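You operate a simulated robot arm through the tools that you are given. There is no shell and no other tool.

You are at the controls of a simulated two-armed robot. One attempt, no reset.

## Task
Wipe up the spill on the dining table top with the napkin and put it back.
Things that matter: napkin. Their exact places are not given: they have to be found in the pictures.

The check looks at the end state, three seconds after you hand in, the way a careful person would. Anything else that was tipped, shoved, dropped, spilled or broken makes it a failure. Flat cloth is picked up by pressing the open fingertips on it (5 to 10 N) and closing them slowly along it; thin cloth reads only 2 to 8 mm in the jaws.

## Robot
Two 7-joint arms with two-finger parallel grippers on one trunk, on a base that drives. Base frame: it is fixed to the floor where the robot stands at the start and does not move with it; the origin is under the middle of the robot, x ahead of it, y to its left, z up. Readings come in mm, degrees, newtons and seconds.
The left shoulder is at the start at [50, 158, 983], the right one opposite. With the tool pointing down near the work surface each hand reaches from about 240 to 660 mm from the robot's upright axis, wherever it stands, measured 20 degrees to its own side. Places, roughly: napkin [-3250, -250, 750]. Payload 3.91 kg a hand.
The TCP of each hand is the grasp point between the finger pads, 30 mm short of the fingertips. In the tool frame z runs along the fingers and y along their closing line. The gripper opens to 110 mm. The fingers are 20 mm wide and 10 mm thick; the gripper's body (48 by 112 mm) begins 55 mm behind the TCP.
Orientation is that of the tool frame in the base frame, as a unit quaternion [w, x, y, z]. With the fingers straight down and closing along the base's y, the tool's x points along the base's -x, its y along +y and its z along -z.

## Interface
- The arms move only by the tool apply_moves. It takes "left_deltas", "right_deltas" or both (then of equal length, played together; a hand with none holds still); each is one flat list of numbers, 7 for each row, row after row: the closure, from 0 (fully open) to 1 (shut), then the shift along the tool's x, y, z in units of 50 mm (1.0 is 50 mm), then the turn, a rotation vector about the tool's x, y, z in units of 6 degrees (1.0 is 6 degrees). In form: [fingers, tx, ty, tz, ax, ay, az, fingers, tx, ty, tz, ax, ay, az, ...]. A call has 1 to 20 rows; each row shifts and turns the commanded pose from where the row before left it, along the tool's axes as they then stand. A call with a number of a shift or a turn outside -1 to 1 is refused whole. Rows are played at 5 a second. More than 50 mm and 8.6 degrees between two rows, or a gripper value outside its range, and nothing of the call is played. A pose out of reach is approached as far as the arm can. The call stops where the force on the tool passes 40 N (or 10 N more than at its start, if that is more) or the arm is blocked; 0.2 s more then pass. Each finger travels about 153 mm/s and halts on what it meets, pressing with about 43 N; the grip force reading is that of the motor and also rises with nothing between the fingers. The clock runs only during rows and for 0.2 s after the last one: add rows that do not move to give the fingers time. The reply holds the time, the measured pose of the TCP, the force on the tool along the base axes, the opening and the grip force, in the units named above and with some noise, with the torque about the TCP (base axes, N m) and any sound that the robot's microphone picked up.
- Cameras (640 x 400 px; columns grow to the right, rows downward): "scene" is now at [128.2, 12.7, 1125.1]; the picture's right is [0.16, -0.99, 0.00], its down [-0.52, -0.09, -0.85] and it looks along [0.84, 0.14, -0.53] (base axes); focal length 270 px, centre (320, 200). "left" rides on the left gripper at [72, -17, -103] in its tool frame; the picture's right is [0.23, 0.97, 0.00], its down [-0.76, 0.18, -0.62] and it looks along [-0.61, 0.14, 0.78] (tool axes); focal length 222 px, centre (320, 200). "right" rides on the right gripper at [72, 17, -103] in its tool frame; the picture's right is [-0.23, 0.97, 0.00], its down [-0.76, -0.18, -0.62] and it looks along [-0.61, -0.14, 0.78] (tool axes); focal length 222 px, centre (320, 200).
- capture(camera): a new picture of that camera. No time passes.
- lift_body(by): slides the trunk up (or, below 0, down) by that many mm; the arms and the scene camera ride with it, the base frame stays. It gives what a move gives, with no picture.
- drive_base(legs): drives the robot by 1 to 6 legs, each [ahead, turn to the left] in mm and degrees, along the robot's own axes; the way and the turn of a leg run together, so that a leg with both is an arc; at most 1500 mm and 180 degrees a leg. The arms and the cameras ride along, it lands a little off, and it stops where it bumps. It gives what a move gives.
- head_to(pan, tilt): turns the head with the scene camera to pan (to the left, within 80 degrees either way) and tilt (down, from -29 to 69), counted from straight ahead of the robot. It gives what a move gives.
- probe_pixels(camera, pixels): for up to 12 pixels [column, row] of the newest picture of that camera ("zoom" is the newest enlarged one), the place [x, y, z] in the base frame of the surface seen there, good to about 2 mm. No time passes.
- enlarge(camera, box): a new picture of the part [left, top, right, bottom] of that camera's present view, enlarged. No time passes.
- finish_job(): hands the job in; it is judged then, once.

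Unless the task says otherwise, let go and move clear before handing in.

The tools are called after "Call:" as name(argument=value, ...) on one line, values as JSON. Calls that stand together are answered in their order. apply_moves: Moves the arms, as the interface text tells. Its arguments: {"type":"object","properties":{"left_deltas":{"type":"array","items":{"type":"number"}},"right_deltas":{"type":"array","items":{"type":"number"}}},"required":[]} The other tools are called the same way: lift_body (by) slides the trunk up or down; drive_base (legs) drives the base; head_to (pan, tilt) turns the head that bears the scene camera; capture (camera) takes a picture; probe_pixels (camera, pixels) gives the place of the surface under pixels of a picture; enlarge (camera, box) takes an enlarged picture of a part of a camera's view; finish_job () hands the job in.

At the start:

```text
t: 0.0
left_tcp_pos: [481.2, 260.7, 957.2]
left_ee_rot: [0.0, -0.001, 1.0, 0.0]
left_ft_force: [0.3, -0.1, 0.1]
left_wrist_torque: [0.02, 0.02, -0.01]
left_opening: 110.0
left_grip_force: 0.0
right_tcp_pos: [380.8, -131.4, 955.6]
right_ee_rot: [0.0, 0.0, 1.0, 0.0]
right_ft_force: [0.8, 0.5, 0.7]
right_wrist_torque: [0.02, -0.01, 0.0]
right_opening: 110.3
right_grip_force: 0.2
trunk travel left (down, up): [-225.0, 257.0]
robot x, y, heading: [1.9, 0.0, 0.2]
head pan, tilt: [9.4, 31.9]
```

scene: 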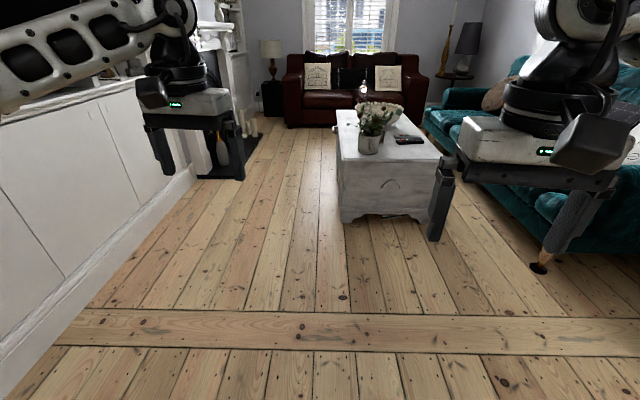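
right: 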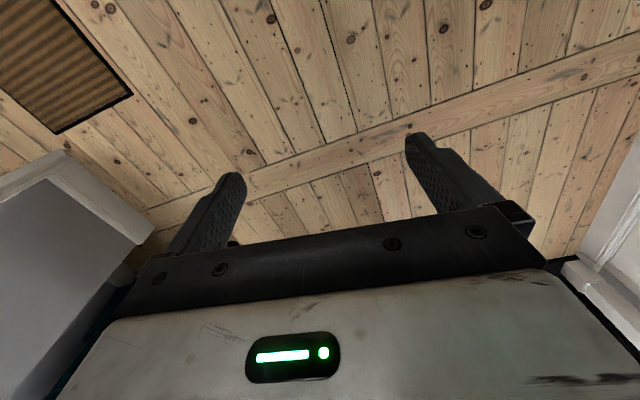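
left: 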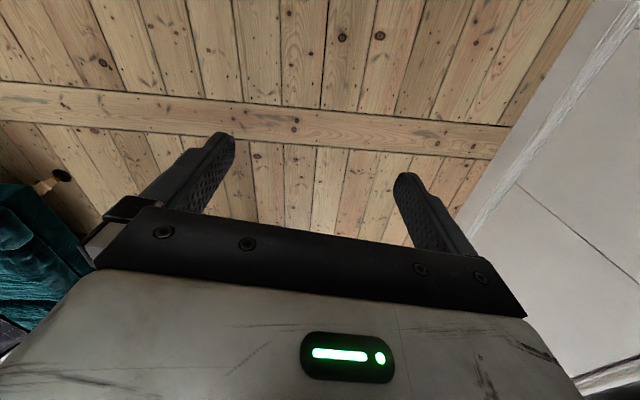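

The opening pictures show the living room ahead of the robot (coffee table around pixel 380,170), while the napkin lies about 3.2 m behind. I will look to both sides with the head before turning around.

Call:
head_to(pan=80, tilt=25)

Call:
capture(camera="scene")

Call:
head_to(pan=-80, tilt=25)

Call:
capture(camera="scene")

```text
t: 1.4
left_tcp_pos: [481.1, 259.6, 956.1]
left_ee_rot: [-0.001, 0.0, 1.0, 0.001]
left_ft_force: [0.8, -0.5, 0.6]
left_wrist_torque: [-0.01, -0.01, -0.03]
left_opening: 110.0
left_grip_force: 0.1
right_tcp_pos: [380.8, -132.5, 956.1]
right_ee_rot: [0.0, -0.001, 1.0, 0.0]
right_ft_force: [0.0, -0.2, -0.2]
right_wrist_torque: [0.02, 0.01, -0.01]
right_opening: 110.0
right_grip_force: 0.1
trunk travel left (down, up): [-225.0, 257.0]
robot x, y, heading: [2.5, 2.3, -0.1]
head pan, tilt: [80.0, 25.0]
```

```text
taken
```

scene: 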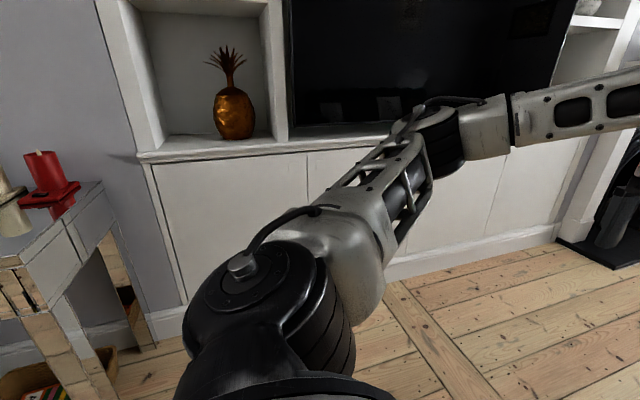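

```text
t: 3.9
left_tcp_pos: [481.1, 260.9, 955.9]
left_ee_rot: [-0.001, -0.001, 1.0, 0.0]
left_ft_force: [-0.1, -0.9, -0.2]
left_wrist_torque: [0.01, 0.0, 0.03]
left_opening: 110.3
left_grip_force: 0.2
right_tcp_pos: [380.9, -132.6, 955.2]
right_ee_rot: [0.0, 0.0, 1.0, 0.0]
right_ft_force: [1.0, -0.6, 0.5]
right_wrist_torque: [0.01, 0.03, -0.02]
right_opening: 110.1
right_grip_force: 0.1
trunk travel left (down, up): [-225.0, 257.0]
robot x, y, heading: [0.2, -1.2, -0.3]
head pan, tilt: [-80.0, 25.0]
```

```text
taken
```

scene: 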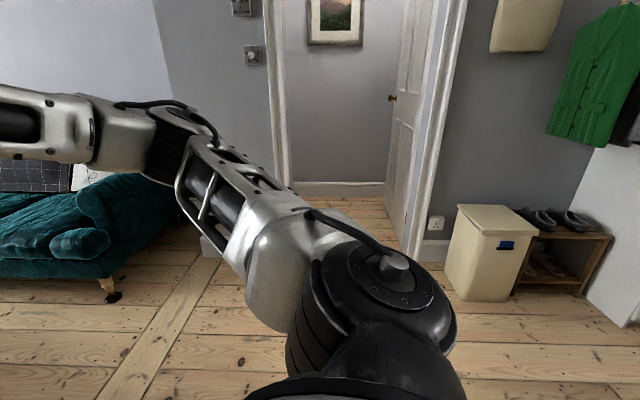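

The right side is open (doorway at pixel 330,150, bin at 480,250), while the left side has a cabinet and a console table with candles. I will probe distances to be sure there is room to turn.

Call:
probe_pixels(camera="scene", pixels=[[335, 190], [300, 200], [450, 130], [480, 250], [530, 230], [600, 200], [630, 330], [80, 230], [600, 100]])

Call:
head_to(pan=80, tilt=25)

Call:
capture(camera="scene")

Call:
probe_pixels(camera="scene", pixels=[[45, 160], [10, 205], [60, 225], [100, 185], [230, 110], [230, 145], [220, 220], [400, 265], [590, 240]])

```text
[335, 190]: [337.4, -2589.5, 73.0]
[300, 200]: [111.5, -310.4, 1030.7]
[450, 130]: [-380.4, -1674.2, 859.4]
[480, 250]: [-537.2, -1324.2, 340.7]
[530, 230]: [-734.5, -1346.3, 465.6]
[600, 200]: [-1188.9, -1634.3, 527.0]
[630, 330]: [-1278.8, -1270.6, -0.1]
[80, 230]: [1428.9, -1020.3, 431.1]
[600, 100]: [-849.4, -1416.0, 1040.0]
```

```text
t: 6.3
left_tcp_pos: [481.3, 259.3, 955.9]
left_ee_rot: [0.0, -0.002, 1.0, 0.0]
left_ft_force: [-1.1, -0.7, -0.3]
left_wrist_torque: [-0.01, 0.03, 0.0]
left_opening: 110.1
left_grip_force: 0.0
right_tcp_pos: [381.3, -131.5, 956.6]
right_ee_rot: [0.0, 0.0, 1.0, 0.0]
right_ft_force: [-0.8, 0.5, -0.1]
right_wrist_torque: [0.03, 0.02, -0.01]
right_opening: 110.2
right_grip_force: 0.1
trunk travel left (down, up): [-225.0, 257.0]
robot x, y, heading: [1.9, 0.0, 0.2]
head pan, tilt: [80.0, 25.0]
```

```text
taken
```

scene: 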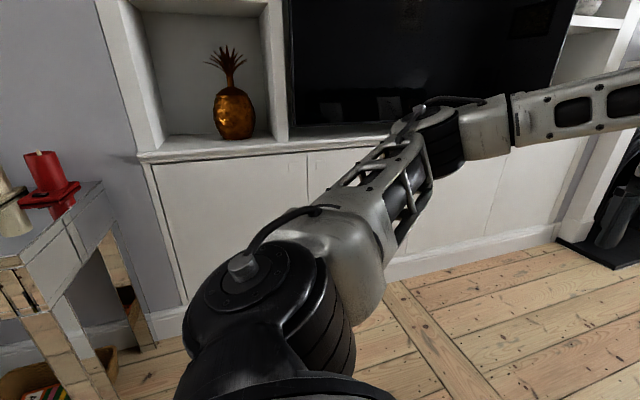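

```text
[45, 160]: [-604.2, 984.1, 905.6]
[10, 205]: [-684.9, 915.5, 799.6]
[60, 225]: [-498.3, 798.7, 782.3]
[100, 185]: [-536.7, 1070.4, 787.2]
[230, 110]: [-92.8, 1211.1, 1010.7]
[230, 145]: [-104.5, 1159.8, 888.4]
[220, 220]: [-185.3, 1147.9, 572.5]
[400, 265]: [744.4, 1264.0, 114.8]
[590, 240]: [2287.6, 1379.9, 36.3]
```

There is at least 900 mm clear all round the robot, with the console's near corner at about [-498, 799]. I will turn right by 90 degrees, then look back toward the dining area.

Call:
drive_base(legs=[[0, -120]])

Call:
head_to(pan=-60, tilt=20)

Call:
capture(camera="scene")

```text
t: 11.8
left_tcp_pos: [-37.5, -546.1, 954.9]
left_ee_rot: [0.0, 0.876, 0.483, -0.001]
left_ft_force: [-1.9, 0.1, -0.1]
left_wrist_torque: [0.0, 0.0, 0.01]
left_opening: 110.1
left_grip_force: 0.1
right_tcp_pos: [-316.1, -251.6, 956.4]
right_ee_rot: [0.001, 0.876, 0.482, 0.0]
right_ft_force: [-0.1, 0.2, -0.4]
right_wrist_torque: [0.02, 0.04, 0.0]
right_opening: 110.1
right_grip_force: 0.2
trunk travel left (down, up): [-225.0, 257.0]
robot x, y, heading: [4.0, -0.8, -122.3]
head pan, tilt: [80.0, 25.0]
```

```text
t: 14.1
left_tcp_pos: [-38.0, -546.2, 956.1]
left_ee_rot: [0.0, 0.876, 0.483, 0.0]
left_ft_force: [0.1, -0.4, -0.5]
left_wrist_torque: [-0.03, -0.01, -0.01]
left_opening: 110.1
left_grip_force: 0.0
right_tcp_pos: [-315.5, -251.2, 956.1]
right_ee_rot: [0.001, 0.876, 0.482, 0.0]
right_ft_force: [0.6, -0.6, -0.6]
right_wrist_torque: [0.0, 0.01, 0.01]
right_opening: 110.1
right_grip_force: 0.1
trunk travel left (down, up): [-225.0, 257.0]
robot x, y, heading: [0.8, -0.6, -122.2]
head pan, tilt: [-60.0, 20.0]
```

```text
taken
```

scene: 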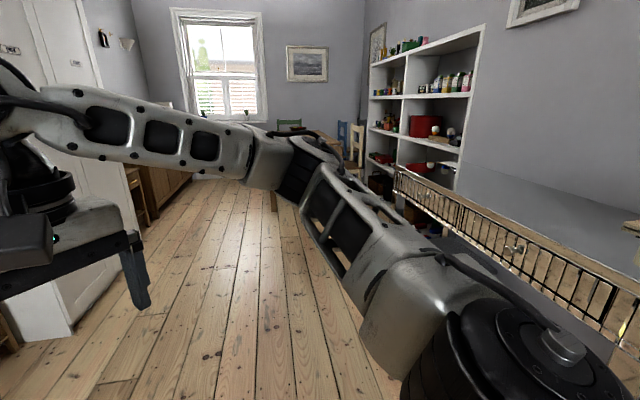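

The dining area lies beyond (table behind the arm near pixel 330,150, window at 220,70). I will finish the turn so the robot faces it and take a full view.

Call:
drive_base(legs=[[0, -58]])

Call:
head_to(pan=0, tilt=18)

Call:
capture(camera="scene")

```text
t: 17.0
left_tcp_pos: [-478.1, -266.2, 956.4]
left_ee_rot: [0.0, 1.0, 0.007, 0.0]
left_ft_force: [0.0, -0.4, -0.2]
left_wrist_torque: [-0.01, 0.0, 0.03]
left_opening: 110.1
left_grip_force: 0.0
right_tcp_pos: [-382.7, 127.3, 956.3]
right_ee_rot: [0.0, 1.0, 0.006, 0.0]
right_ft_force: [-0.7, -0.4, 0.9]
right_wrist_torque: [-0.01, 0.0, 0.03]
right_opening: 109.8
right_grip_force: 0.0
trunk travel left (down, up): [-225.0, 257.0]
robot x, y, heading: [1.9, -0.1, -179.1]
head pan, tilt: [-60.0, 20.0]
```

```text
t: 18.3
left_tcp_pos: [-477.9, -265.8, 955.7]
left_ee_rot: [0.0, 1.0, 0.008, 0.0]
left_ft_force: [1.0, -0.5, -0.3]
left_wrist_torque: [-0.04, 0.01, 0.03]
left_opening: 110.0
left_grip_force: 0.1
right_tcp_pos: [-382.0, 127.7, 955.9]
right_ee_rot: [-0.001, 1.0, 0.005, 0.0]
right_ft_force: [-0.2, -0.3, 0.2]
right_wrist_torque: [-0.02, -0.01, 0.02]
right_opening: 110.3
right_grip_force: 0.1
trunk travel left (down, up): [-225.0, 257.0]
robot x, y, heading: [-1.9, 0.2, -179.3]
head pan, tilt: [0.0, 18.0]
```

```text
taken
```

scene: 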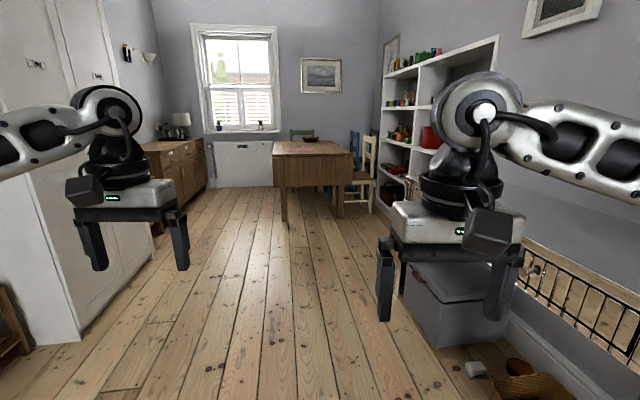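

The dining table sits ahead at pixel (310,160), with chairs on its right side. I will zoom in on it and probe its edges.

Call:
enlarge(camera="scene", box=[240, 110, 400, 220])

Call:
probe_pixels(camera="scene", pixels=[[278, 154], [345, 154], [278, 143], [340, 143], [310, 139], [285, 210], [340, 210], [360, 180], [372, 170], [70, 340], [150, 220], [440, 345]])

```text
3.64 times, centred on (320, 165) of scene
```

zoom: 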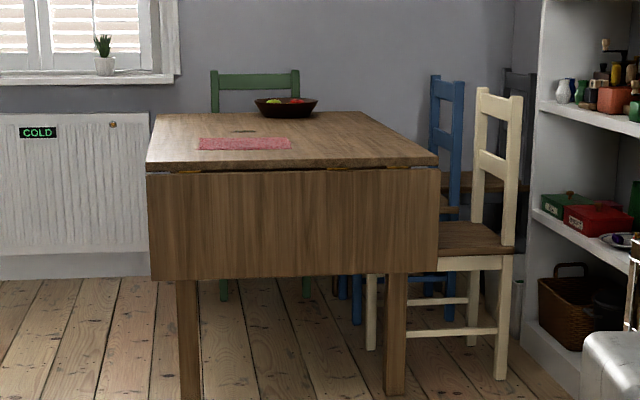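

```text
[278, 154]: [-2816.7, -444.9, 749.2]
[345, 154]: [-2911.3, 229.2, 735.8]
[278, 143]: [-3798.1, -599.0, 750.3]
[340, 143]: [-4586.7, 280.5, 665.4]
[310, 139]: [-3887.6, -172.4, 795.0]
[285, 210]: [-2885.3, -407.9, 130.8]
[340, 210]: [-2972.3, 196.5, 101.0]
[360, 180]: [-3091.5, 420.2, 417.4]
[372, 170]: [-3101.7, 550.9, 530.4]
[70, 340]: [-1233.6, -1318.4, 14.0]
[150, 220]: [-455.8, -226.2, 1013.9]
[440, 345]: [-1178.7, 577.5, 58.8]
```

Call:
probe_pixels(camera="zoom", pixels=[[150, 162], [430, 158], [160, 116], [365, 113], [200, 148], [292, 148], [205, 139], [285, 138], [243, 131], [285, 105], [240, 80], [495, 150]])

```text
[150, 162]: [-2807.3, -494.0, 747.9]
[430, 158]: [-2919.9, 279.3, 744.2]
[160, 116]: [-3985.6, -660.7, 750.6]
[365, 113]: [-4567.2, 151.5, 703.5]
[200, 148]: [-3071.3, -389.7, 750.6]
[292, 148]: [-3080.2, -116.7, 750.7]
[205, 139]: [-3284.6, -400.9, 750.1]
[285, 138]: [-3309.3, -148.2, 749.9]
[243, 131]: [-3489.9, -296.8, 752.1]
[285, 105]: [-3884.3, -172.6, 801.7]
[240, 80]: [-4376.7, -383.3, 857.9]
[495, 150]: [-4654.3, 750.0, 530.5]
```

The table top is at z≈750 with its near edge around x≈-2810 to -2920; the pink napkin is at about x -3070..-3310, y -400..-117, and a dark spot (zoom 243,131), possibly the spill, at [-3490,-297]. I'll drive closer for a better look, also checking the gap on the table's left side.

Call:
drive_base(legs=[[1300, 0]])

Call:
head_to(pan=8, tilt=22)

Call:
capture(camera="scene")

```text
t: 24.8
left_tcp_pos: [-1776.9, -288.8, 955.7]
left_ee_rot: [0.0, 1.0, 0.01, 0.0]
left_ft_force: [-0.3, 0.1, 0.2]
left_wrist_torque: [0.03, 0.0, -0.04]
left_opening: 110.0
left_grip_force: 0.1
right_tcp_pos: [-1683.1, 106.0, 956.5]
right_ee_rot: [0.0, 1.0, 0.009, 0.0]
right_ft_force: [0.9, 0.3, -0.5]
right_wrist_torque: [0.03, -0.01, -0.01]
right_opening: 110.0
right_grip_force: 0.1
trunk travel left (down, up): [-225.0, 257.0]
robot x, y, heading: [-1299.2, -17.7, -178.8]
head pan, tilt: [0.0, 18.0]
```

```text
t: 25.5
left_tcp_pos: [-1775.2, -287.2, 956.4]
left_ee_rot: [0.0, 1.0, 0.01, 0.0]
left_ft_force: [0.4, 0.3, 0.5]
left_wrist_torque: [0.01, 0.0, 0.01]
left_opening: 110.3
left_grip_force: 0.1
right_tcp_pos: [-1682.6, 105.9, 956.6]
right_ee_rot: [0.0, 1.0, 0.009, -0.001]
right_ft_force: [0.1, 0.1, -0.2]
right_wrist_torque: [0.0, 0.01, 0.0]
right_opening: 109.9
right_grip_force: 0.1
trunk travel left (down, up): [-225.0, 257.0]
robot x, y, heading: [-1302.3, -19.1, -178.8]
head pan, tilt: [8.0, 22.0]
```

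```text
taken
```

scene: 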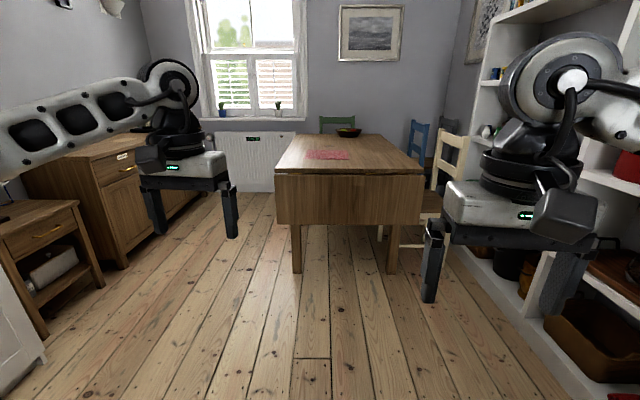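

Call:
enlarge(camera="scene", box=[260, 110, 440, 222])

Call:
probe_pixels(camera="scene", pixels=[[130, 260], [120, 150], [205, 190], [75, 205], [100, 280], [45, 330], [278, 170], [288, 136], [422, 170], [185, 205], [300, 270], [390, 270]])

```text
3.56 times, centred on (350, 166) of scene
```

zoom: 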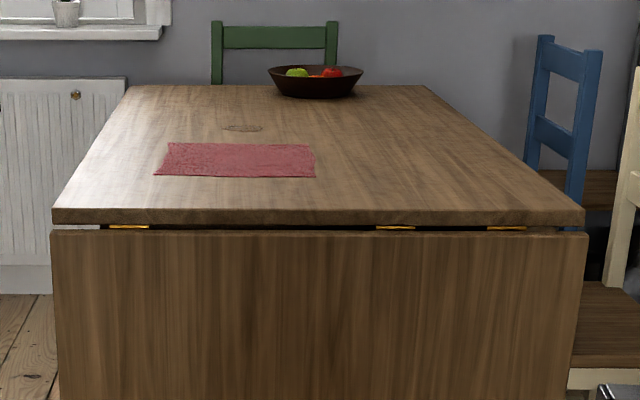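

```text
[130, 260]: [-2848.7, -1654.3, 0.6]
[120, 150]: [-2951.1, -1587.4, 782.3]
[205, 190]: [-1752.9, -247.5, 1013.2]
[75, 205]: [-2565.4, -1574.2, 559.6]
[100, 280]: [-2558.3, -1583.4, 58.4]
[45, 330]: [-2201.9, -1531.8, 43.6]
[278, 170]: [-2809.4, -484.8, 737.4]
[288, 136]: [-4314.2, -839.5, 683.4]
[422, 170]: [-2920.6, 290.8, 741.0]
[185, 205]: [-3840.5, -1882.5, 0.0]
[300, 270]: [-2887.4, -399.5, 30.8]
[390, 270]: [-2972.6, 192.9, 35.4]
```

Call:
probe_pixels(camera="zoom", pixels=[[53, 212], [130, 90], [425, 90], [580, 212], [155, 174], [314, 176], [170, 144], [310, 146], [242, 128], [224, 127], [262, 127], [316, 85]])

Call:
enlarge(camera="scene", box=[290, 125, 370, 175])

```text
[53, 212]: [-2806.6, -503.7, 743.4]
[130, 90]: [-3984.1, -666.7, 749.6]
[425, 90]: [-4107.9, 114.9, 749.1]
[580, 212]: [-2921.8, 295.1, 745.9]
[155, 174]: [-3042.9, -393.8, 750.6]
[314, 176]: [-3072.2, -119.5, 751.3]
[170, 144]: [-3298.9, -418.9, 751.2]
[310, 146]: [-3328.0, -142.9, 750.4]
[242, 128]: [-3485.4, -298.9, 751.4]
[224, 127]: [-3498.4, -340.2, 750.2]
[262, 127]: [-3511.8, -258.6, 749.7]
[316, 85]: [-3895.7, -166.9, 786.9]
```

```text
8.00 times, centred on (330, 150) of scene
```

zoom: 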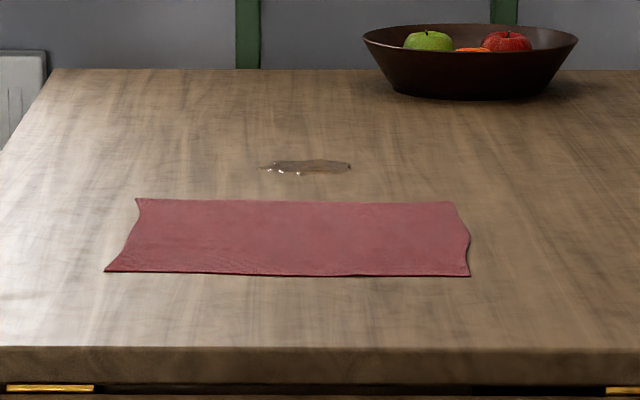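

The table is yawed about 8°, with corners near [-2807,-504], [-3985,-667], [-4108,115], [-2922,295]; the spill glistens at zoom pixel (305,167), i.e. about [-3500,-300], closest to the table's left side. I'll look down at my own base to learn its footprint before choosing a stance on that side.

Call:
head_to(pan=0, tilt=69)

Call:
capture(camera="scene")

Call:
probe_pixels(camera="scene", pixels=[[320, 390], [320, 370], [320, 340], [320, 300], [250, 390], [390, 390], [200, 390], [440, 390]])

```text
t: 26.6
left_tcp_pos: [-1775.1, -288.1, 956.6]
left_ee_rot: [0.0, 1.0, 0.009, 0.0]
left_ft_force: [0.2, 0.0, -0.3]
left_wrist_torque: [0.02, -0.01, -0.01]
left_opening: 109.9
left_grip_force: 0.1
right_tcp_pos: [-1682.4, 107.6, 956.6]
right_ee_rot: [0.0, 1.0, 0.009, -0.001]
right_ft_force: [-0.2, 1.0, -0.4]
right_wrist_torque: [0.03, 0.01, -0.01]
right_opening: 109.8
right_grip_force: 0.0
trunk travel left (down, up): [-225.0, 257.0]
robot x, y, heading: [-1302.0, -14.9, -179.0]
head pan, tilt: [0.0, 68.8]
```

```text
taken
```

scene: 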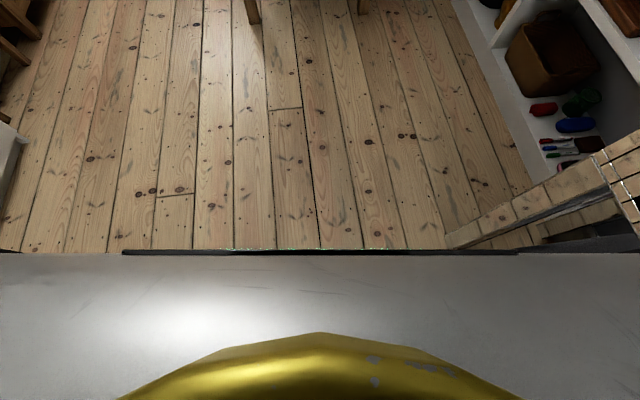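

```text
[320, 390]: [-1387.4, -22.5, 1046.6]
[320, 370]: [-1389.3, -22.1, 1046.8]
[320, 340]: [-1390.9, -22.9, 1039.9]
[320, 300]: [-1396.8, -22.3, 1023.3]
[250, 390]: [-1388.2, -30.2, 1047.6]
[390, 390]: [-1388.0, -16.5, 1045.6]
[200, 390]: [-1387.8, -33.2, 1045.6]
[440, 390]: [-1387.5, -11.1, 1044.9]
```

The trunk's front is about 100 mm ahead of the axis and hides the base beneath. I'll probe the closest visible floor points to bound the base.

Call:
probe_pixels(camera="scene", pixels=[[320, 246], [200, 246], [450, 246], [320, 252], [130, 252], [30, 240], [320, 251], [320, 249]])

Call:
enlarge(camera="scene", box=[120, 225, 520, 275])

Call:
head_to(pan=20, tilt=15)

Call:
capture(camera="scene")

```text
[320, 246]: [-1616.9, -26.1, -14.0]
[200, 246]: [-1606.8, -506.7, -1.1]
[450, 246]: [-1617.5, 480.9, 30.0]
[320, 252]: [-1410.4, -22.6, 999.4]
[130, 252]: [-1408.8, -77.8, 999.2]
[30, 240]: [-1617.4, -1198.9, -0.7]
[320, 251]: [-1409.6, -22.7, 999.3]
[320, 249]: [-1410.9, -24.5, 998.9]
```

```text
1.60 times, centred on (320, 250) of scene
```

zoom: 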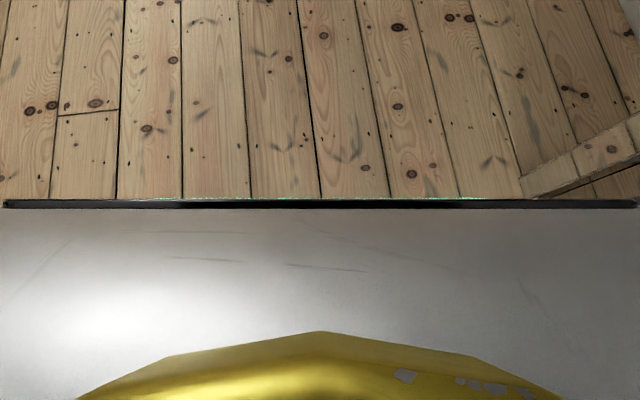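

```text
t: 27.9
left_tcp_pos: [-1775.7, -289.0, 956.4]
left_ee_rot: [0.0, 1.0, 0.01, 0.0]
left_ft_force: [-0.5, -0.2, 0.0]
left_wrist_torque: [0.0, 0.01, 0.0]
left_opening: 109.8
left_grip_force: 0.1
right_tcp_pos: [-1682.0, 105.6, 955.1]
right_ee_rot: [0.0, 1.0, 0.009, 0.0]
right_ft_force: [0.6, -0.2, 0.8]
right_wrist_torque: [-0.02, 0.0, 0.01]
right_opening: 109.9
right_grip_force: 0.1
trunk travel left (down, up): [-225.0, 257.0]
robot x, y, heading: [-1297.3, -17.4, -179.1]
head pan, tilt: [20.0, 15.0]
```

```text
taken
```

scene: 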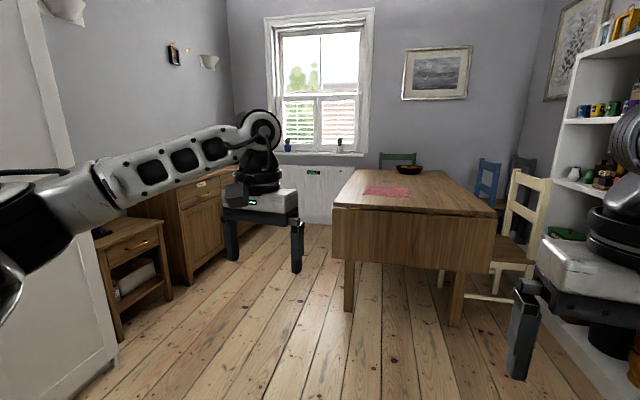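

The floor on the table's left (pixel 300,300) is clear, with about 1 m between the table and the sideboard, and the base reaches less than 315 mm from its axis. I'll drive diagonally into that aisle and look again.

Call:
drive_base(legs=[[0, 38], [1350, 0], [0, -38]])

Call:
head_to(pan=-20, tilt=25)

Call:
capture(camera="scene")

```text
t: 38.2
left_tcp_pos: [-2836.8, -1096.3, 956.4]
left_ee_rot: [0.001, 1.0, -0.008, 0.0]
left_ft_force: [0.1, -0.1, -0.4]
left_wrist_torque: [0.0, 0.01, 0.01]
left_opening: 109.9
left_grip_force: 0.1
right_tcp_pos: [-2730.1, -705.8, 957.6]
right_ee_rot: [0.001, 1.0, -0.009, 0.0]
right_ft_force: [0.1, -0.4, -0.2]
right_wrist_torque: [-0.01, 0.01, -0.01]
right_opening: 110.1
right_grip_force: 0.0
trunk travel left (down, up): [-225.0, 257.0]
robot x, y, heading: [-2350.1, -843.4, 179.0]
head pan, tilt: [20.0, 15.0]
```

```text
t: 39.2
left_tcp_pos: [-2836.3, -1094.9, 956.6]
left_ee_rot: [0.0, 1.0, -0.008, 0.0]
left_ft_force: [0.1, -0.2, 0.3]
left_wrist_torque: [-0.03, 0.04, 0.0]
left_opening: 110.1
left_grip_force: 0.0
right_tcp_pos: [-2729.6, -704.9, 955.9]
right_ee_rot: [0.001, 1.0, -0.009, -0.001]
right_ft_force: [0.4, -0.5, 0.1]
right_wrist_torque: [-0.02, -0.01, 0.0]
right_opening: 109.9
right_grip_force: 0.1
trunk travel left (down, up): [-225.0, 257.0]
robot x, y, heading: [-2347.9, -841.8, 179.4]
head pan, tilt: [-20.0, 25.0]
```

```text
taken
```

scene: 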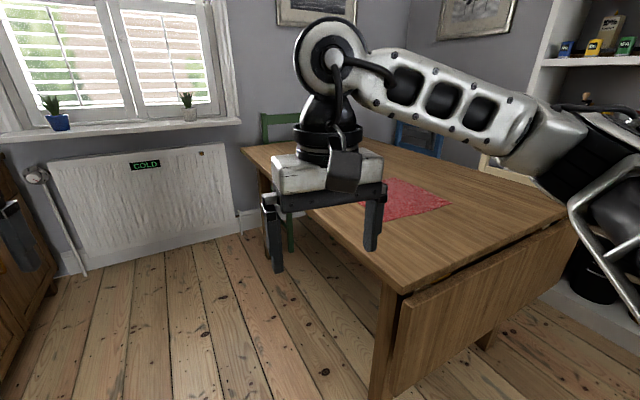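

The left long side of the table (edge running from pixel 245,150 to 400,290) has no hanging leaf, so I can stand close to it. I'll use the wrist cameras to see how far the base extends in front before approaching.

Call:
capture(camera="right")

Call:
probe_pixels(camera="right", pixels=[[320, 3], [250, 3], [400, 3], [500, 3], [600, 3], [100, 3], [20, 100], [620, 100]])

Call:
capture(camera="left")

Call:
probe_pixels(camera="left", pixels=[[320, 3], [250, 3], [400, 3], [200, 3], [100, 3], [10, 3]])

```text
taken
```

right: 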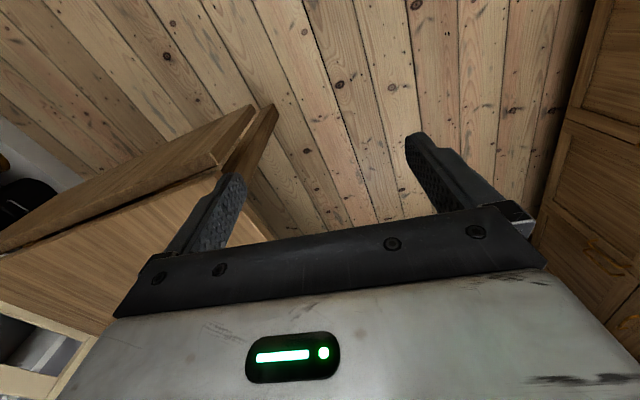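

```text
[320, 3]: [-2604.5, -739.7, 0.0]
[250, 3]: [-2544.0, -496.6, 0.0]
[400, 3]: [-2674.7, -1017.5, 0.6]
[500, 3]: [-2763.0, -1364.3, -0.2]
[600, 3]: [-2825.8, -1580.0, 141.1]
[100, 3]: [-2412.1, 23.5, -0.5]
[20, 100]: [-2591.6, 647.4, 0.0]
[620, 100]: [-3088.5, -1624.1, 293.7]
```

```text
taken
```

left: 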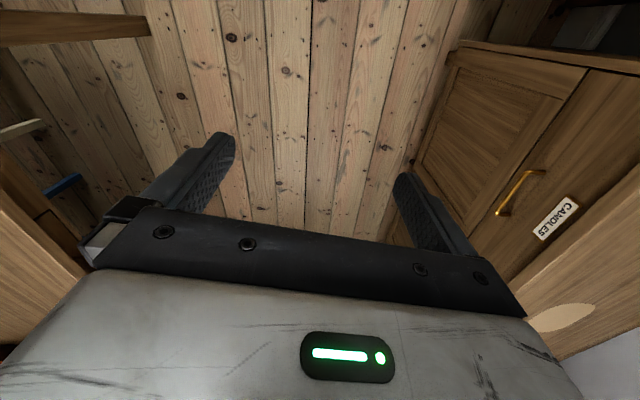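

```text
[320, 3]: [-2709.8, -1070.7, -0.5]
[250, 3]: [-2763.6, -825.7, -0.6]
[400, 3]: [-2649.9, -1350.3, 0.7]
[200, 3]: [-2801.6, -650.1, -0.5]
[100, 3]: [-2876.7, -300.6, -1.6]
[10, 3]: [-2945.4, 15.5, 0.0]
```

The floor is visible down to 255 mm ahead of the axis without meeting the base (right camera pixel 320,3). I'll tilt the right wrist back 30° to see the base itself.

Call:
apply_moves(right_deltas=[0, 0, 0, 0, 0, 1, 0, 0, 0, 0, 0, 0, 1, 0, 0, 0, 0, 0, 0, 1, 0, 0, 0, 0, 0, 0, 1, 0, 0, 0, 0, 0, 0, 1, 0])

Call:
capture(camera="right")

```text
t: 40.4
left_tcp_pos: [-2836.4, -1095.5, 956.4]
left_ee_rot: [-0.001, 1.0, -0.008, 0.0]
left_ft_force: [-0.5, 0.0, -0.6]
left_wrist_torque: [-0.02, -0.01, 0.01]
left_opening: 110.0
left_grip_force: 0.0
right_tcp_pos: [-2727.8, -705.2, 956.3]
right_ee_rot: [0.003, 0.966, -0.008, 0.259]
right_ft_force: [-0.5, 0.2, -0.4]
right_wrist_torque: [0.0, -0.01, 0.0]
right_opening: 110.0
right_grip_force: 0.1
trunk travel left (down, up): [-225.0, 257.0]
robot x, y, heading: [-2348.9, -842.4, 179.1]
head pan, tilt: [-20.0, 25.0]
```

```text
taken
```

right: 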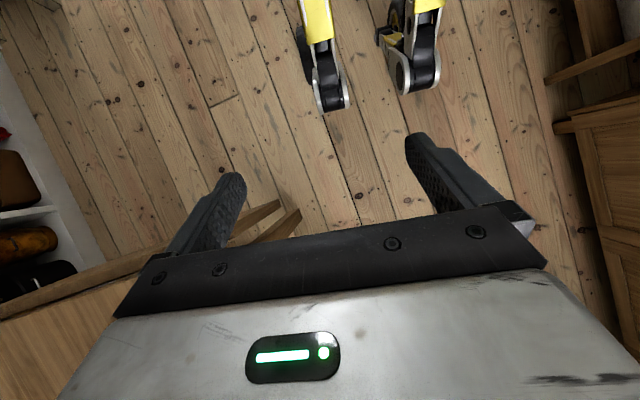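

The base shows as two yellow wheeled legs (pixels 330,80 and 415,70). I'll probe how far forward and how high they are.

Call:
probe_pixels(camera="right", pixels=[[335, 106], [330, 80], [318, 30], [312, 5], [415, 88], [420, 60], [425, 10], [390, 40], [405, 92], [322, 108]])

Call:
apply_moves(right_deltas=[0, 0, 0, 0, 0, 1, 0, 0, 0, 0, 0, 0, 1, 0, 0, 0, 0, 0, 0, 1, 0, 0, 0, 0, 0, 0, 1, 0])

Call:
capture(camera="right")

```text
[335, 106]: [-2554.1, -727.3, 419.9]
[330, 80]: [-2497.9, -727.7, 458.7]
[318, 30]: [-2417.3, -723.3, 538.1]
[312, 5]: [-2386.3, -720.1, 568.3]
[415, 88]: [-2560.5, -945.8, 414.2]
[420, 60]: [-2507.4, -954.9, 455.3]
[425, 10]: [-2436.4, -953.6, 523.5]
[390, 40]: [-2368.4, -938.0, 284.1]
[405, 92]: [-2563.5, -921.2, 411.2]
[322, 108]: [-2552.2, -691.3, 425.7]
```

```text
t: 41.4
left_tcp_pos: [-2836.2, -1095.2, 956.3]
left_ee_rot: [0.0, 1.0, -0.007, 0.0]
left_ft_force: [1.0, -0.8, 0.1]
left_wrist_torque: [0.0, -0.02, -0.03]
left_opening: 110.0
left_grip_force: 0.0
right_tcp_pos: [-2722.6, -705.6, 952.1]
right_ee_rot: [0.006, 0.891, -0.008, 0.454]
right_ft_force: [0.5, 0.1, 0.4]
right_wrist_torque: [0.01, -0.01, -0.01]
right_opening: 110.1
right_grip_force: 0.0
right hand out of reach, approached as far as the arm can: row 4
trunk travel left (down, up): [-225.0, 257.0]
robot x, y, heading: [-2351.5, -847.6, 179.0]
head pan, tilt: [-20.0, 25.0]
```

```text
taken
```

right: 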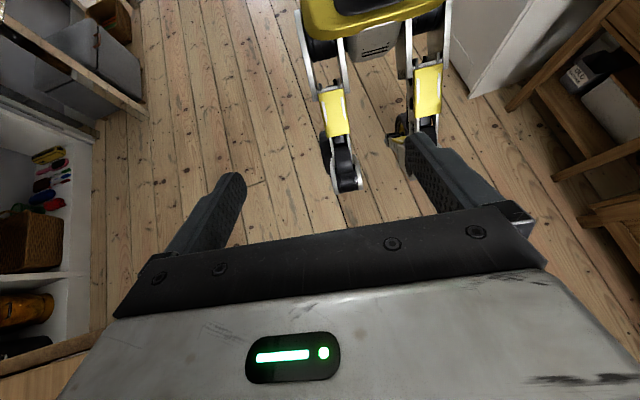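

The robot stands on two legs whose knees reach ~212 mm ahead at z≈420, below the table top. I'll probe the yellow body to see how far forward it reaches at table height.

Call:
probe_pixels(camera="right", pixels=[[370, 25], [370, 10], [320, 20], [420, 10], [375, 45], [340, 110], [345, 185], [310, 50], [305, 5], [440, 30]])

Call:
apply_moves(right_deltas=[0, 0, 0, 0, 0, -1, 0, 0, 0, 0, 0, 0, -1, 0, 0, 0, 0, 0, 0, -1, 0, 0, 0, 0, 0, 0, -1, 0, 0, 0, 0, 0, 0, -1, 0, 0, 0, 0, 0, 0, -1, 0, 0, 0, 0, 0, 0, -1, 0, 0, 0, 0, 0, 0, -1, 0, 0, 0, 0, 0, 0, -1, 0])

```text
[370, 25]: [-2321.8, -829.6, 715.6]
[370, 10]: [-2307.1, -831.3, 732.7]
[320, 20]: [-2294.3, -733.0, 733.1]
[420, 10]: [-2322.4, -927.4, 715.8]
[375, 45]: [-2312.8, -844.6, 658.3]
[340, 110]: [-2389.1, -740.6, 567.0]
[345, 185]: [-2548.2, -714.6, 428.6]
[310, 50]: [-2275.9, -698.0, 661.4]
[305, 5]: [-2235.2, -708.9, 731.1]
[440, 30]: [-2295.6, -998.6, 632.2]
```

```text
t: 43.4
left_tcp_pos: [-2836.3, -1096.3, 956.5]
left_ee_rot: [0.0, 1.0, -0.008, 0.0]
left_ft_force: [0.3, -0.4, 0.6]
left_wrist_torque: [0.01, 0.04, -0.02]
left_opening: 110.1
left_grip_force: 0.1
right_tcp_pos: [-2724.3, -705.2, 952.2]
right_ee_rot: [0.0, 1.0, -0.009, 0.0]
right_ft_force: [0.1, 0.3, 0.7]
right_wrist_torque: [-0.02, 0.01, -0.02]
right_opening: 110.2
right_grip_force: 0.0
trunk travel left (down, up): [-225.0, 257.0]
robot x, y, heading: [-2350.2, -846.3, 179.1]
head pan, tilt: [-20.0, 25.0]
```

Only the knees (z≈420) and the upper trunk protrude, so I can stand with my axis about 220 mm from the table edge. I'll drive along the aisle to about [-3361,-899] and turn to face the table, heading ~98°.

Call:
drive_base(legs=[[0, 4], [1014, 0], [0, -85]])

Call:
head_to(pan=0, tilt=40)

Call:
capture(camera="scene")

```text
t: 52.7
left_tcp_pos: [-3714.5, -458.7, 955.8]
left_ee_rot: [-0.001, 0.766, -0.643, -0.001]
left_ft_force: [0.3, 0.7, -0.8]
left_wrist_torque: [0.0, 0.0, -0.01]
left_opening: 109.9
left_grip_force: 0.0
right_tcp_pos: [-3309.3, -496.0, 952.6]
right_ee_rot: [-0.001, 0.765, -0.645, 0.0]
right_ft_force: [0.0, 0.3, 0.3]
right_wrist_torque: [-0.01, 0.0, 0.02]
right_opening: 110.4
right_grip_force: 0.1
trunk travel left (down, up): [-225.0, 257.0]
robot x, y, heading: [-3377.5, -888.2, 99.7]
head pan, tilt: [-20.0, 25.0]
```

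```text
t: 53.5
left_tcp_pos: [-3714.5, -458.5, 957.4]
left_ee_rot: [0.0, 0.766, -0.643, 0.0]
left_ft_force: [0.3, 0.5, 0.2]
left_wrist_torque: [-0.02, -0.05, 0.0]
left_opening: 110.2
left_grip_force: 0.0
right_tcp_pos: [-3309.6, -495.9, 951.7]
right_ee_rot: [0.0, 0.765, -0.645, 0.0]
right_ft_force: [0.2, 0.6, -0.3]
right_wrist_torque: [0.0, -0.01, -0.02]
right_opening: 110.2
right_grip_force: 0.0
trunk travel left (down, up): [-225.0, 257.0]
robot x, y, heading: [-3376.9, -889.4, 99.5]
head pan, tilt: [0.0, 40.0]
```

```text
taken
```

scene: 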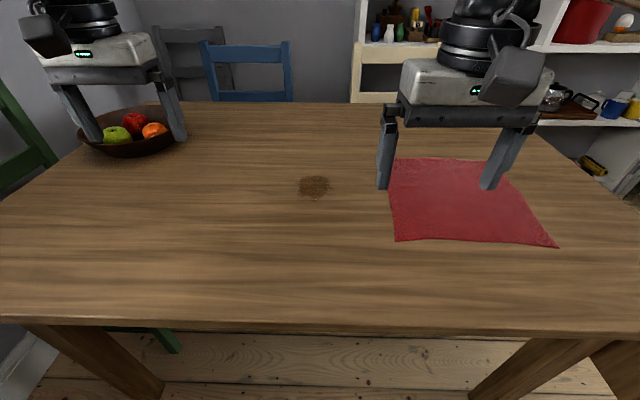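

Now facing the table, I see the spill at pixel (314,187), the napkin around (455,200) and the fruit bowl at (130,140). I'll probe these and the table edge.

Call:
probe_pixels(camera="scene", pixels=[[314, 187], [299, 187], [330, 187], [314, 176], [314, 199], [396, 241], [557, 246], [389, 160], [495, 166], [320, 318], [130, 150], [175, 150]])

Call:
enlarge(camera="scene", box=[250, 140, 410, 240])

```text
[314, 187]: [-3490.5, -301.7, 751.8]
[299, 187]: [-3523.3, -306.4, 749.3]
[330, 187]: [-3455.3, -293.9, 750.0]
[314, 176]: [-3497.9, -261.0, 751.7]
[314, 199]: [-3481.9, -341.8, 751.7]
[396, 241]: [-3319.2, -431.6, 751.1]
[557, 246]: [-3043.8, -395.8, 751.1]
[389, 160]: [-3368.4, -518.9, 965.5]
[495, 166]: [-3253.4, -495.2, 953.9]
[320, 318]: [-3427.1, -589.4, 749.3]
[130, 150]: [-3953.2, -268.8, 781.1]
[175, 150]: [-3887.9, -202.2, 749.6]
```

```text
4.00 times, centred on (330, 190) of scene
```

zoom: 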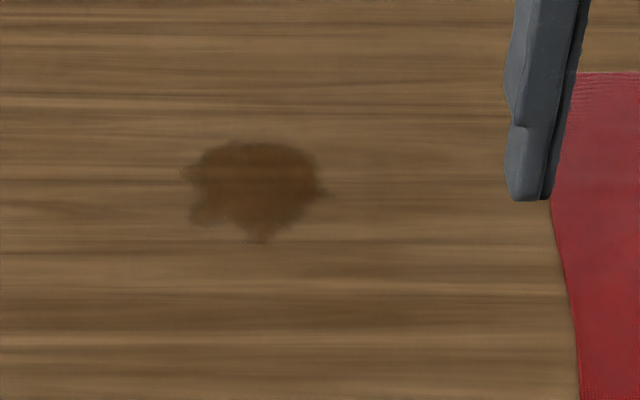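

The spill is centred at about [-3490,-302], roughly 70×85 mm, and the napkin's near edge runs from [-3319,-432] to [-3044,-396]. I'll edge forward 80 mm so the right hand reaches both comfortably.

Call:
drive_base(legs=[[80, 0]])

Call:
head_to(pan=-12, tilt=48)

Call:
capture(camera="scene")

Call:
capture(camera="right")

```text
t: 54.6
left_tcp_pos: [-3728.9, -379.8, 955.1]
left_ee_rot: [0.0, 0.766, -0.643, 0.0]
left_ft_force: [-0.4, -0.5, 0.3]
left_wrist_torque: [0.05, -0.02, 0.01]
left_opening: 110.1
left_grip_force: 0.1
right_tcp_pos: [-3322.2, -416.6, 951.5]
right_ee_rot: [0.001, 0.765, -0.644, 0.0]
right_ft_force: [0.1, 0.6, 0.1]
right_wrist_torque: [0.0, 0.01, -0.01]
right_opening: 110.2
right_grip_force: 0.2
trunk travel left (down, up): [-225.0, 257.0]
robot x, y, heading: [-3391.3, -812.8, 99.5]
head pan, tilt: [0.0, 40.0]
```

```text
t: 55.3
left_tcp_pos: [-3728.3, -381.0, 955.7]
left_ee_rot: [0.0, 0.765, -0.643, -0.001]
left_ft_force: [0.3, 0.6, 0.3]
left_wrist_torque: [0.0, 0.0, 0.03]
left_opening: 109.9
left_grip_force: 0.0
right_tcp_pos: [-3323.1, -417.0, 951.8]
right_ee_rot: [0.0, 0.765, -0.644, 0.0]
right_ft_force: [-0.1, -0.5, 0.0]
right_wrist_torque: [-0.01, 0.01, -0.01]
right_opening: 109.9
right_grip_force: 0.0
trunk travel left (down, up): [-225.0, 257.0]
robot x, y, heading: [-3391.0, -811.4, 99.9]
head pan, tilt: [-12.0, 48.0]
```

```text
taken
```

scene: 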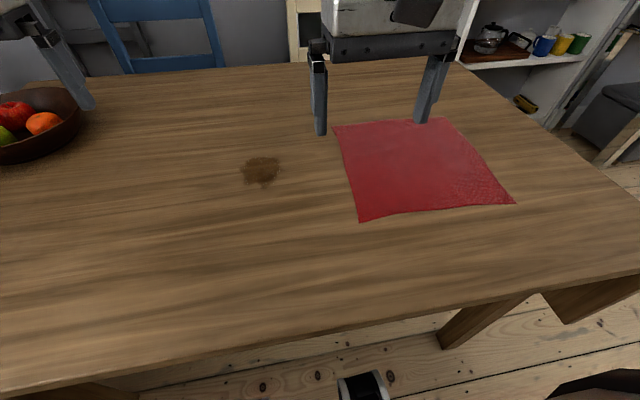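

```text
taken
```

right: 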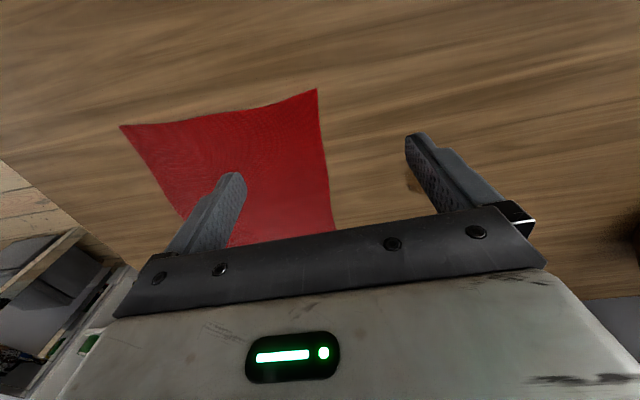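

The knee cap is visible at (362,388) just outside the table edge, and the napkin is fully in view. I'll record its corners and edges exactly for later replacement.

Call:
probe_pixels(camera="scene", pixels=[[360, 220], [513, 203], [335, 127], [443, 119], [347, 170], [435, 209], [480, 160], [395, 122], [410, 165], [262, 171], [360, 385]])

Call:
enlarge(camera="scene", box=[300, 90, 540, 240])

```text
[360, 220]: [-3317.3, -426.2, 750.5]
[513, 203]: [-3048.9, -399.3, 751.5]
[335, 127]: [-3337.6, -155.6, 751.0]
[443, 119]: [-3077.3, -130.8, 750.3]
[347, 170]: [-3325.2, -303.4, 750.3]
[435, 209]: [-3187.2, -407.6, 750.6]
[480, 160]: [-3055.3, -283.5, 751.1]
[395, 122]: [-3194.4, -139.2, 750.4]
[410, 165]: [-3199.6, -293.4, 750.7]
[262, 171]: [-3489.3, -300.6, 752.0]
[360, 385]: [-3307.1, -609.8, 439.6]
```

```text
2.67 times, centred on (420, 165) of scene
```

zoom: 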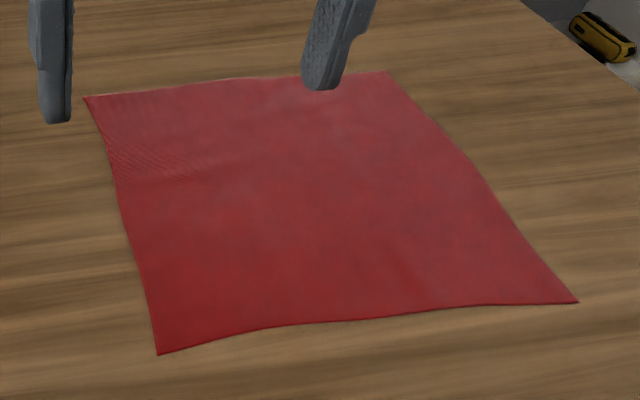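

The napkin's corners are about [-3317,-428], [-3048,-399], [-3338,-154], [-3076,-130], so its centre is [-3194,-277]. I'll move the open right hand over its spill-side edge at a safe height of 850 mm.

Call:
apply_moves(right_deltas=[0, -0.555, -0.51, 0.51, 0, 0, 0, 0, -0.555, -0.51, 0.51, 0, 0, 0, 0, -0.555, -0.51, 0.51, 0, 0, 0, 0, -0.555, -0.51, 0.51, 0, 0, 0, 0, 0, 0, 0, 0, 0, 0])

Call:
capture(camera="scene")

Call:
capture(camera="right")

```text
t: 56.5
left_tcp_pos: [-3728.2, -380.5, 955.9]
left_ee_rot: [-0.001, 0.765, -0.644, -0.001]
left_ft_force: [0.1, 0.2, 0.2]
left_wrist_torque: [0.01, 0.06, 0.01]
left_opening: 110.2
left_grip_force: 0.1
right_tcp_pos: [-3243.4, -291.2, 846.9]
right_ee_rot: [0.0, 0.765, -0.644, 0.0]
right_ft_force: [-0.5, -0.4, -0.3]
right_wrist_torque: [-0.01, -0.02, 0.03]
right_opening: 110.2
right_grip_force: 0.1
trunk travel left (down, up): [-225.0, 257.0]
robot x, y, heading: [-3391.2, -811.0, 99.8]
head pan, tilt: [-12.0, 48.0]
```

```text
taken
```

scene: 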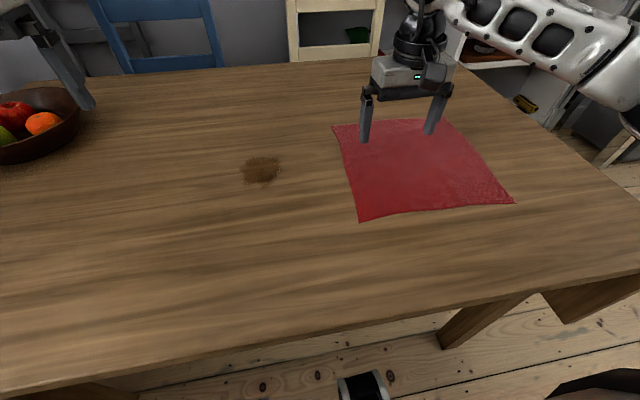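

```text
taken
```

right: 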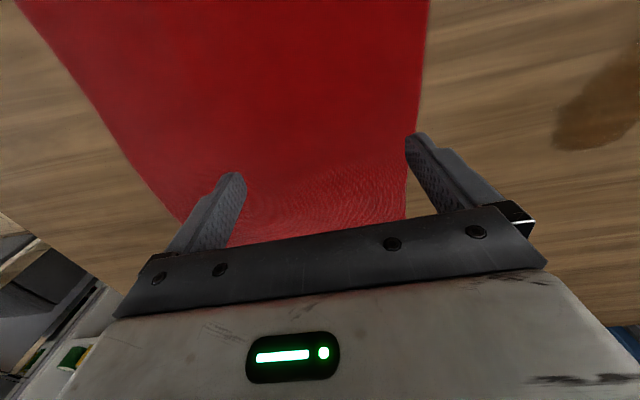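

The open fingers hover above the napkin (leading finger near its spill-side edge, scene pixel 365,135). I'll lower to just above the cloth, then in small steps until contact.

Call:
apply_moves(right_deltas=[0, 0, 0, 0.6, 0, 0, 0, 0, 0, 0, 0.5, 0, 0, 0, 0, 0, 0, 0.06, 0, 0, 0, 0, 0, 0, 0.04, 0, 0, 0, 0, 0, 0, 0.04, 0, 0, 0, 0, 0, 0, 0, 0, 0, 0])

```text
t: 57.9
left_tcp_pos: [-3727.8, -380.2, 957.4]
left_ee_rot: [0.0, 0.766, -0.643, 0.0]
left_ft_force: [0.5, 0.1, 0.5]
left_wrist_torque: [-0.01, 0.04, 0.0]
left_opening: 110.1
left_grip_force: 0.1
right_tcp_pos: [-3241.6, -291.2, 785.1]
right_ee_rot: [0.0, 0.765, -0.644, 0.001]
right_ft_force: [-0.2, -0.6, 0.1]
right_wrist_torque: [0.0, -0.02, 0.03]
right_opening: 109.9
right_grip_force: 0.0
trunk travel left (down, up): [-225.0, 257.0]
robot x, y, heading: [-3393.7, -813.8, 99.7]
head pan, tilt: [-12.0, 48.0]
```

No contact yet at TCP z 785. I'll go down another 4 mm and read the force.

Call:
apply_moves(right_deltas=[0, 0, 0, 0.04, 0, 0, 0, 0, 0, 0, 0.04, 0, 0, 0, 0, 0, 0, 0, 0, 0, 0])

```text
t: 58.7
left_tcp_pos: [-3728.7, -379.1, 955.9]
left_ee_rot: [-0.001, 0.765, -0.644, -0.001]
left_ft_force: [1.3, -1.0, 0.7]
left_wrist_torque: [-0.01, -0.01, -0.02]
left_opening: 110.1
left_grip_force: 0.1
right_tcp_pos: [-3241.8, -290.7, 783.1]
right_ee_rot: [0.0, 0.764, -0.645, 0.0]
right_ft_force: [0.1, -0.5, 1.1]
right_wrist_torque: [-0.02, -0.02, 0.01]
right_opening: 110.1
right_grip_force: 0.1
trunk travel left (down, up): [-225.0, 257.0]
robot x, y, heading: [-3386.8, -807.7, 99.8]
head pan, tilt: [-12.0, 48.0]
```

Force is still about 1 N, near the noise level, at z 783. I'll lower 2 mm more and read again.

Call:
apply_moves(right_deltas=[0, 0, 0, 0.04, 0, 0, 0, 0, 0, 0, 0, 0, 0, 0])

```text
t: 59.3
left_tcp_pos: [-3728.4, -380.3, 956.0]
left_ee_rot: [0.0, 0.766, -0.643, -0.001]
left_ft_force: [-0.1, 0.1, -0.7]
left_wrist_torque: [0.0, -0.04, -0.03]
left_opening: 109.9
left_grip_force: 0.0
right_tcp_pos: [-3243.2, -290.9, 781.7]
right_ee_rot: [0.0, 0.765, -0.644, 0.001]
right_ft_force: [-0.2, -0.4, 0.8]
right_wrist_torque: [-0.01, -0.02, 0.01]
right_opening: 110.2
right_grip_force: 0.1
trunk travel left (down, up): [-225.0, 257.0]
robot x, y, heading: [-3389.2, -811.0, 99.8]
head pan, tilt: [-12.0, 48.0]
```

Still barely touching at z≈781.7. I'll continue down 2 mm.

Call:
apply_moves(right_deltas=[0, 0, 0, 0.04, 0, 0, 0, 0, 0, 0, 0, 0, 0, 0])

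```text
t: 59.9
left_tcp_pos: [-3728.8, -381.9, 956.8]
left_ee_rot: [-0.002, 0.766, -0.643, 0.0]
left_ft_force: [-0.5, 0.3, -0.7]
left_wrist_torque: [0.01, 0.0, -0.02]
left_opening: 110.0
left_grip_force: 0.1
right_tcp_pos: [-3243.1, -292.2, 781.4]
right_ee_rot: [-0.001, 0.765, -0.644, -0.002]
right_ft_force: [0.8, -1.8, 11.6]
right_wrist_torque: [-0.08, -0.29, -0.03]
right_opening: 110.1
right_grip_force: 0.1
trunk travel left (down, up): [-225.0, 257.0]
robot x, y, heading: [-3389.2, -808.1, 100.0]
head pan, tilt: [-12.0, 48.0]
```

Contact force is now 11.6 N with both fingertips on the cloth. I'll try dragging the napkin 30 mm toward the spill by friction alone and see whether it follows flat.

Call:
apply_moves(right_deltas=[0, -0.017, 0.1, 0, 0, 0, 0, 0, -0.017, 0.1, 0, 0, 0, 0, 0, -0.017, 0.1, 0, 0, 0, 0, 0, -0.017, 0.1, 0, 0, 0, 0, 0, -0.017, 0.1, 0, 0, 0, 0, 0, -0.017, 0.1, 0, 0, 0, 0])

Call:
capture(camera="scene")

Call:
enlarge(camera="scene", box=[300, 90, 540, 240])

```text
t: 61.3
left_tcp_pos: [-3729.1, -381.4, 957.5]
left_ee_rot: [-0.003, 0.766, -0.643, -0.001]
left_ft_force: [0.1, -0.1, 0.3]
left_wrist_torque: [-0.01, 0.0, 0.0]
left_opening: 109.9
left_grip_force: 0.0
right_tcp_pos: [-3272.6, -289.9, 781.1]
right_ee_rot: [-0.001, 0.765, -0.644, -0.002]
right_ft_force: [5.2, 0.2, 21.4]
right_wrist_torque: [-0.05, -0.16, 0.05]
right_opening: 110.0
right_grip_force: 0.1
trunk travel left (down, up): [-225.0, 257.0]
robot x, y, heading: [-3390.2, -805.1, 99.8]
head pan, tilt: [-12.0, 48.0]
```

```text
taken
```

scene: 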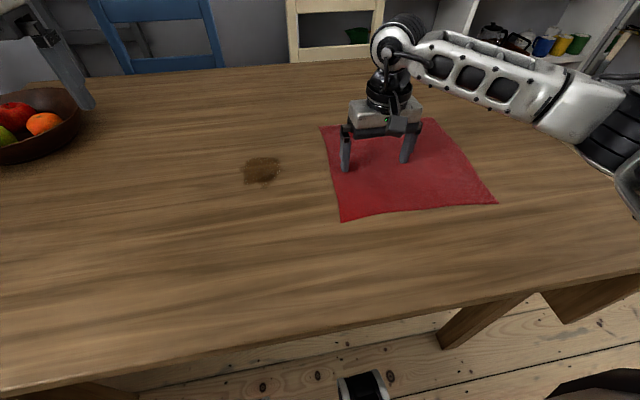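

```text
2.67 times, centred on (420, 165) of scene
```

zoom: 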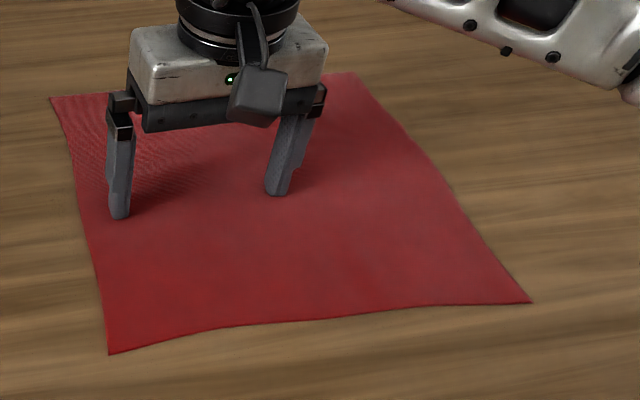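

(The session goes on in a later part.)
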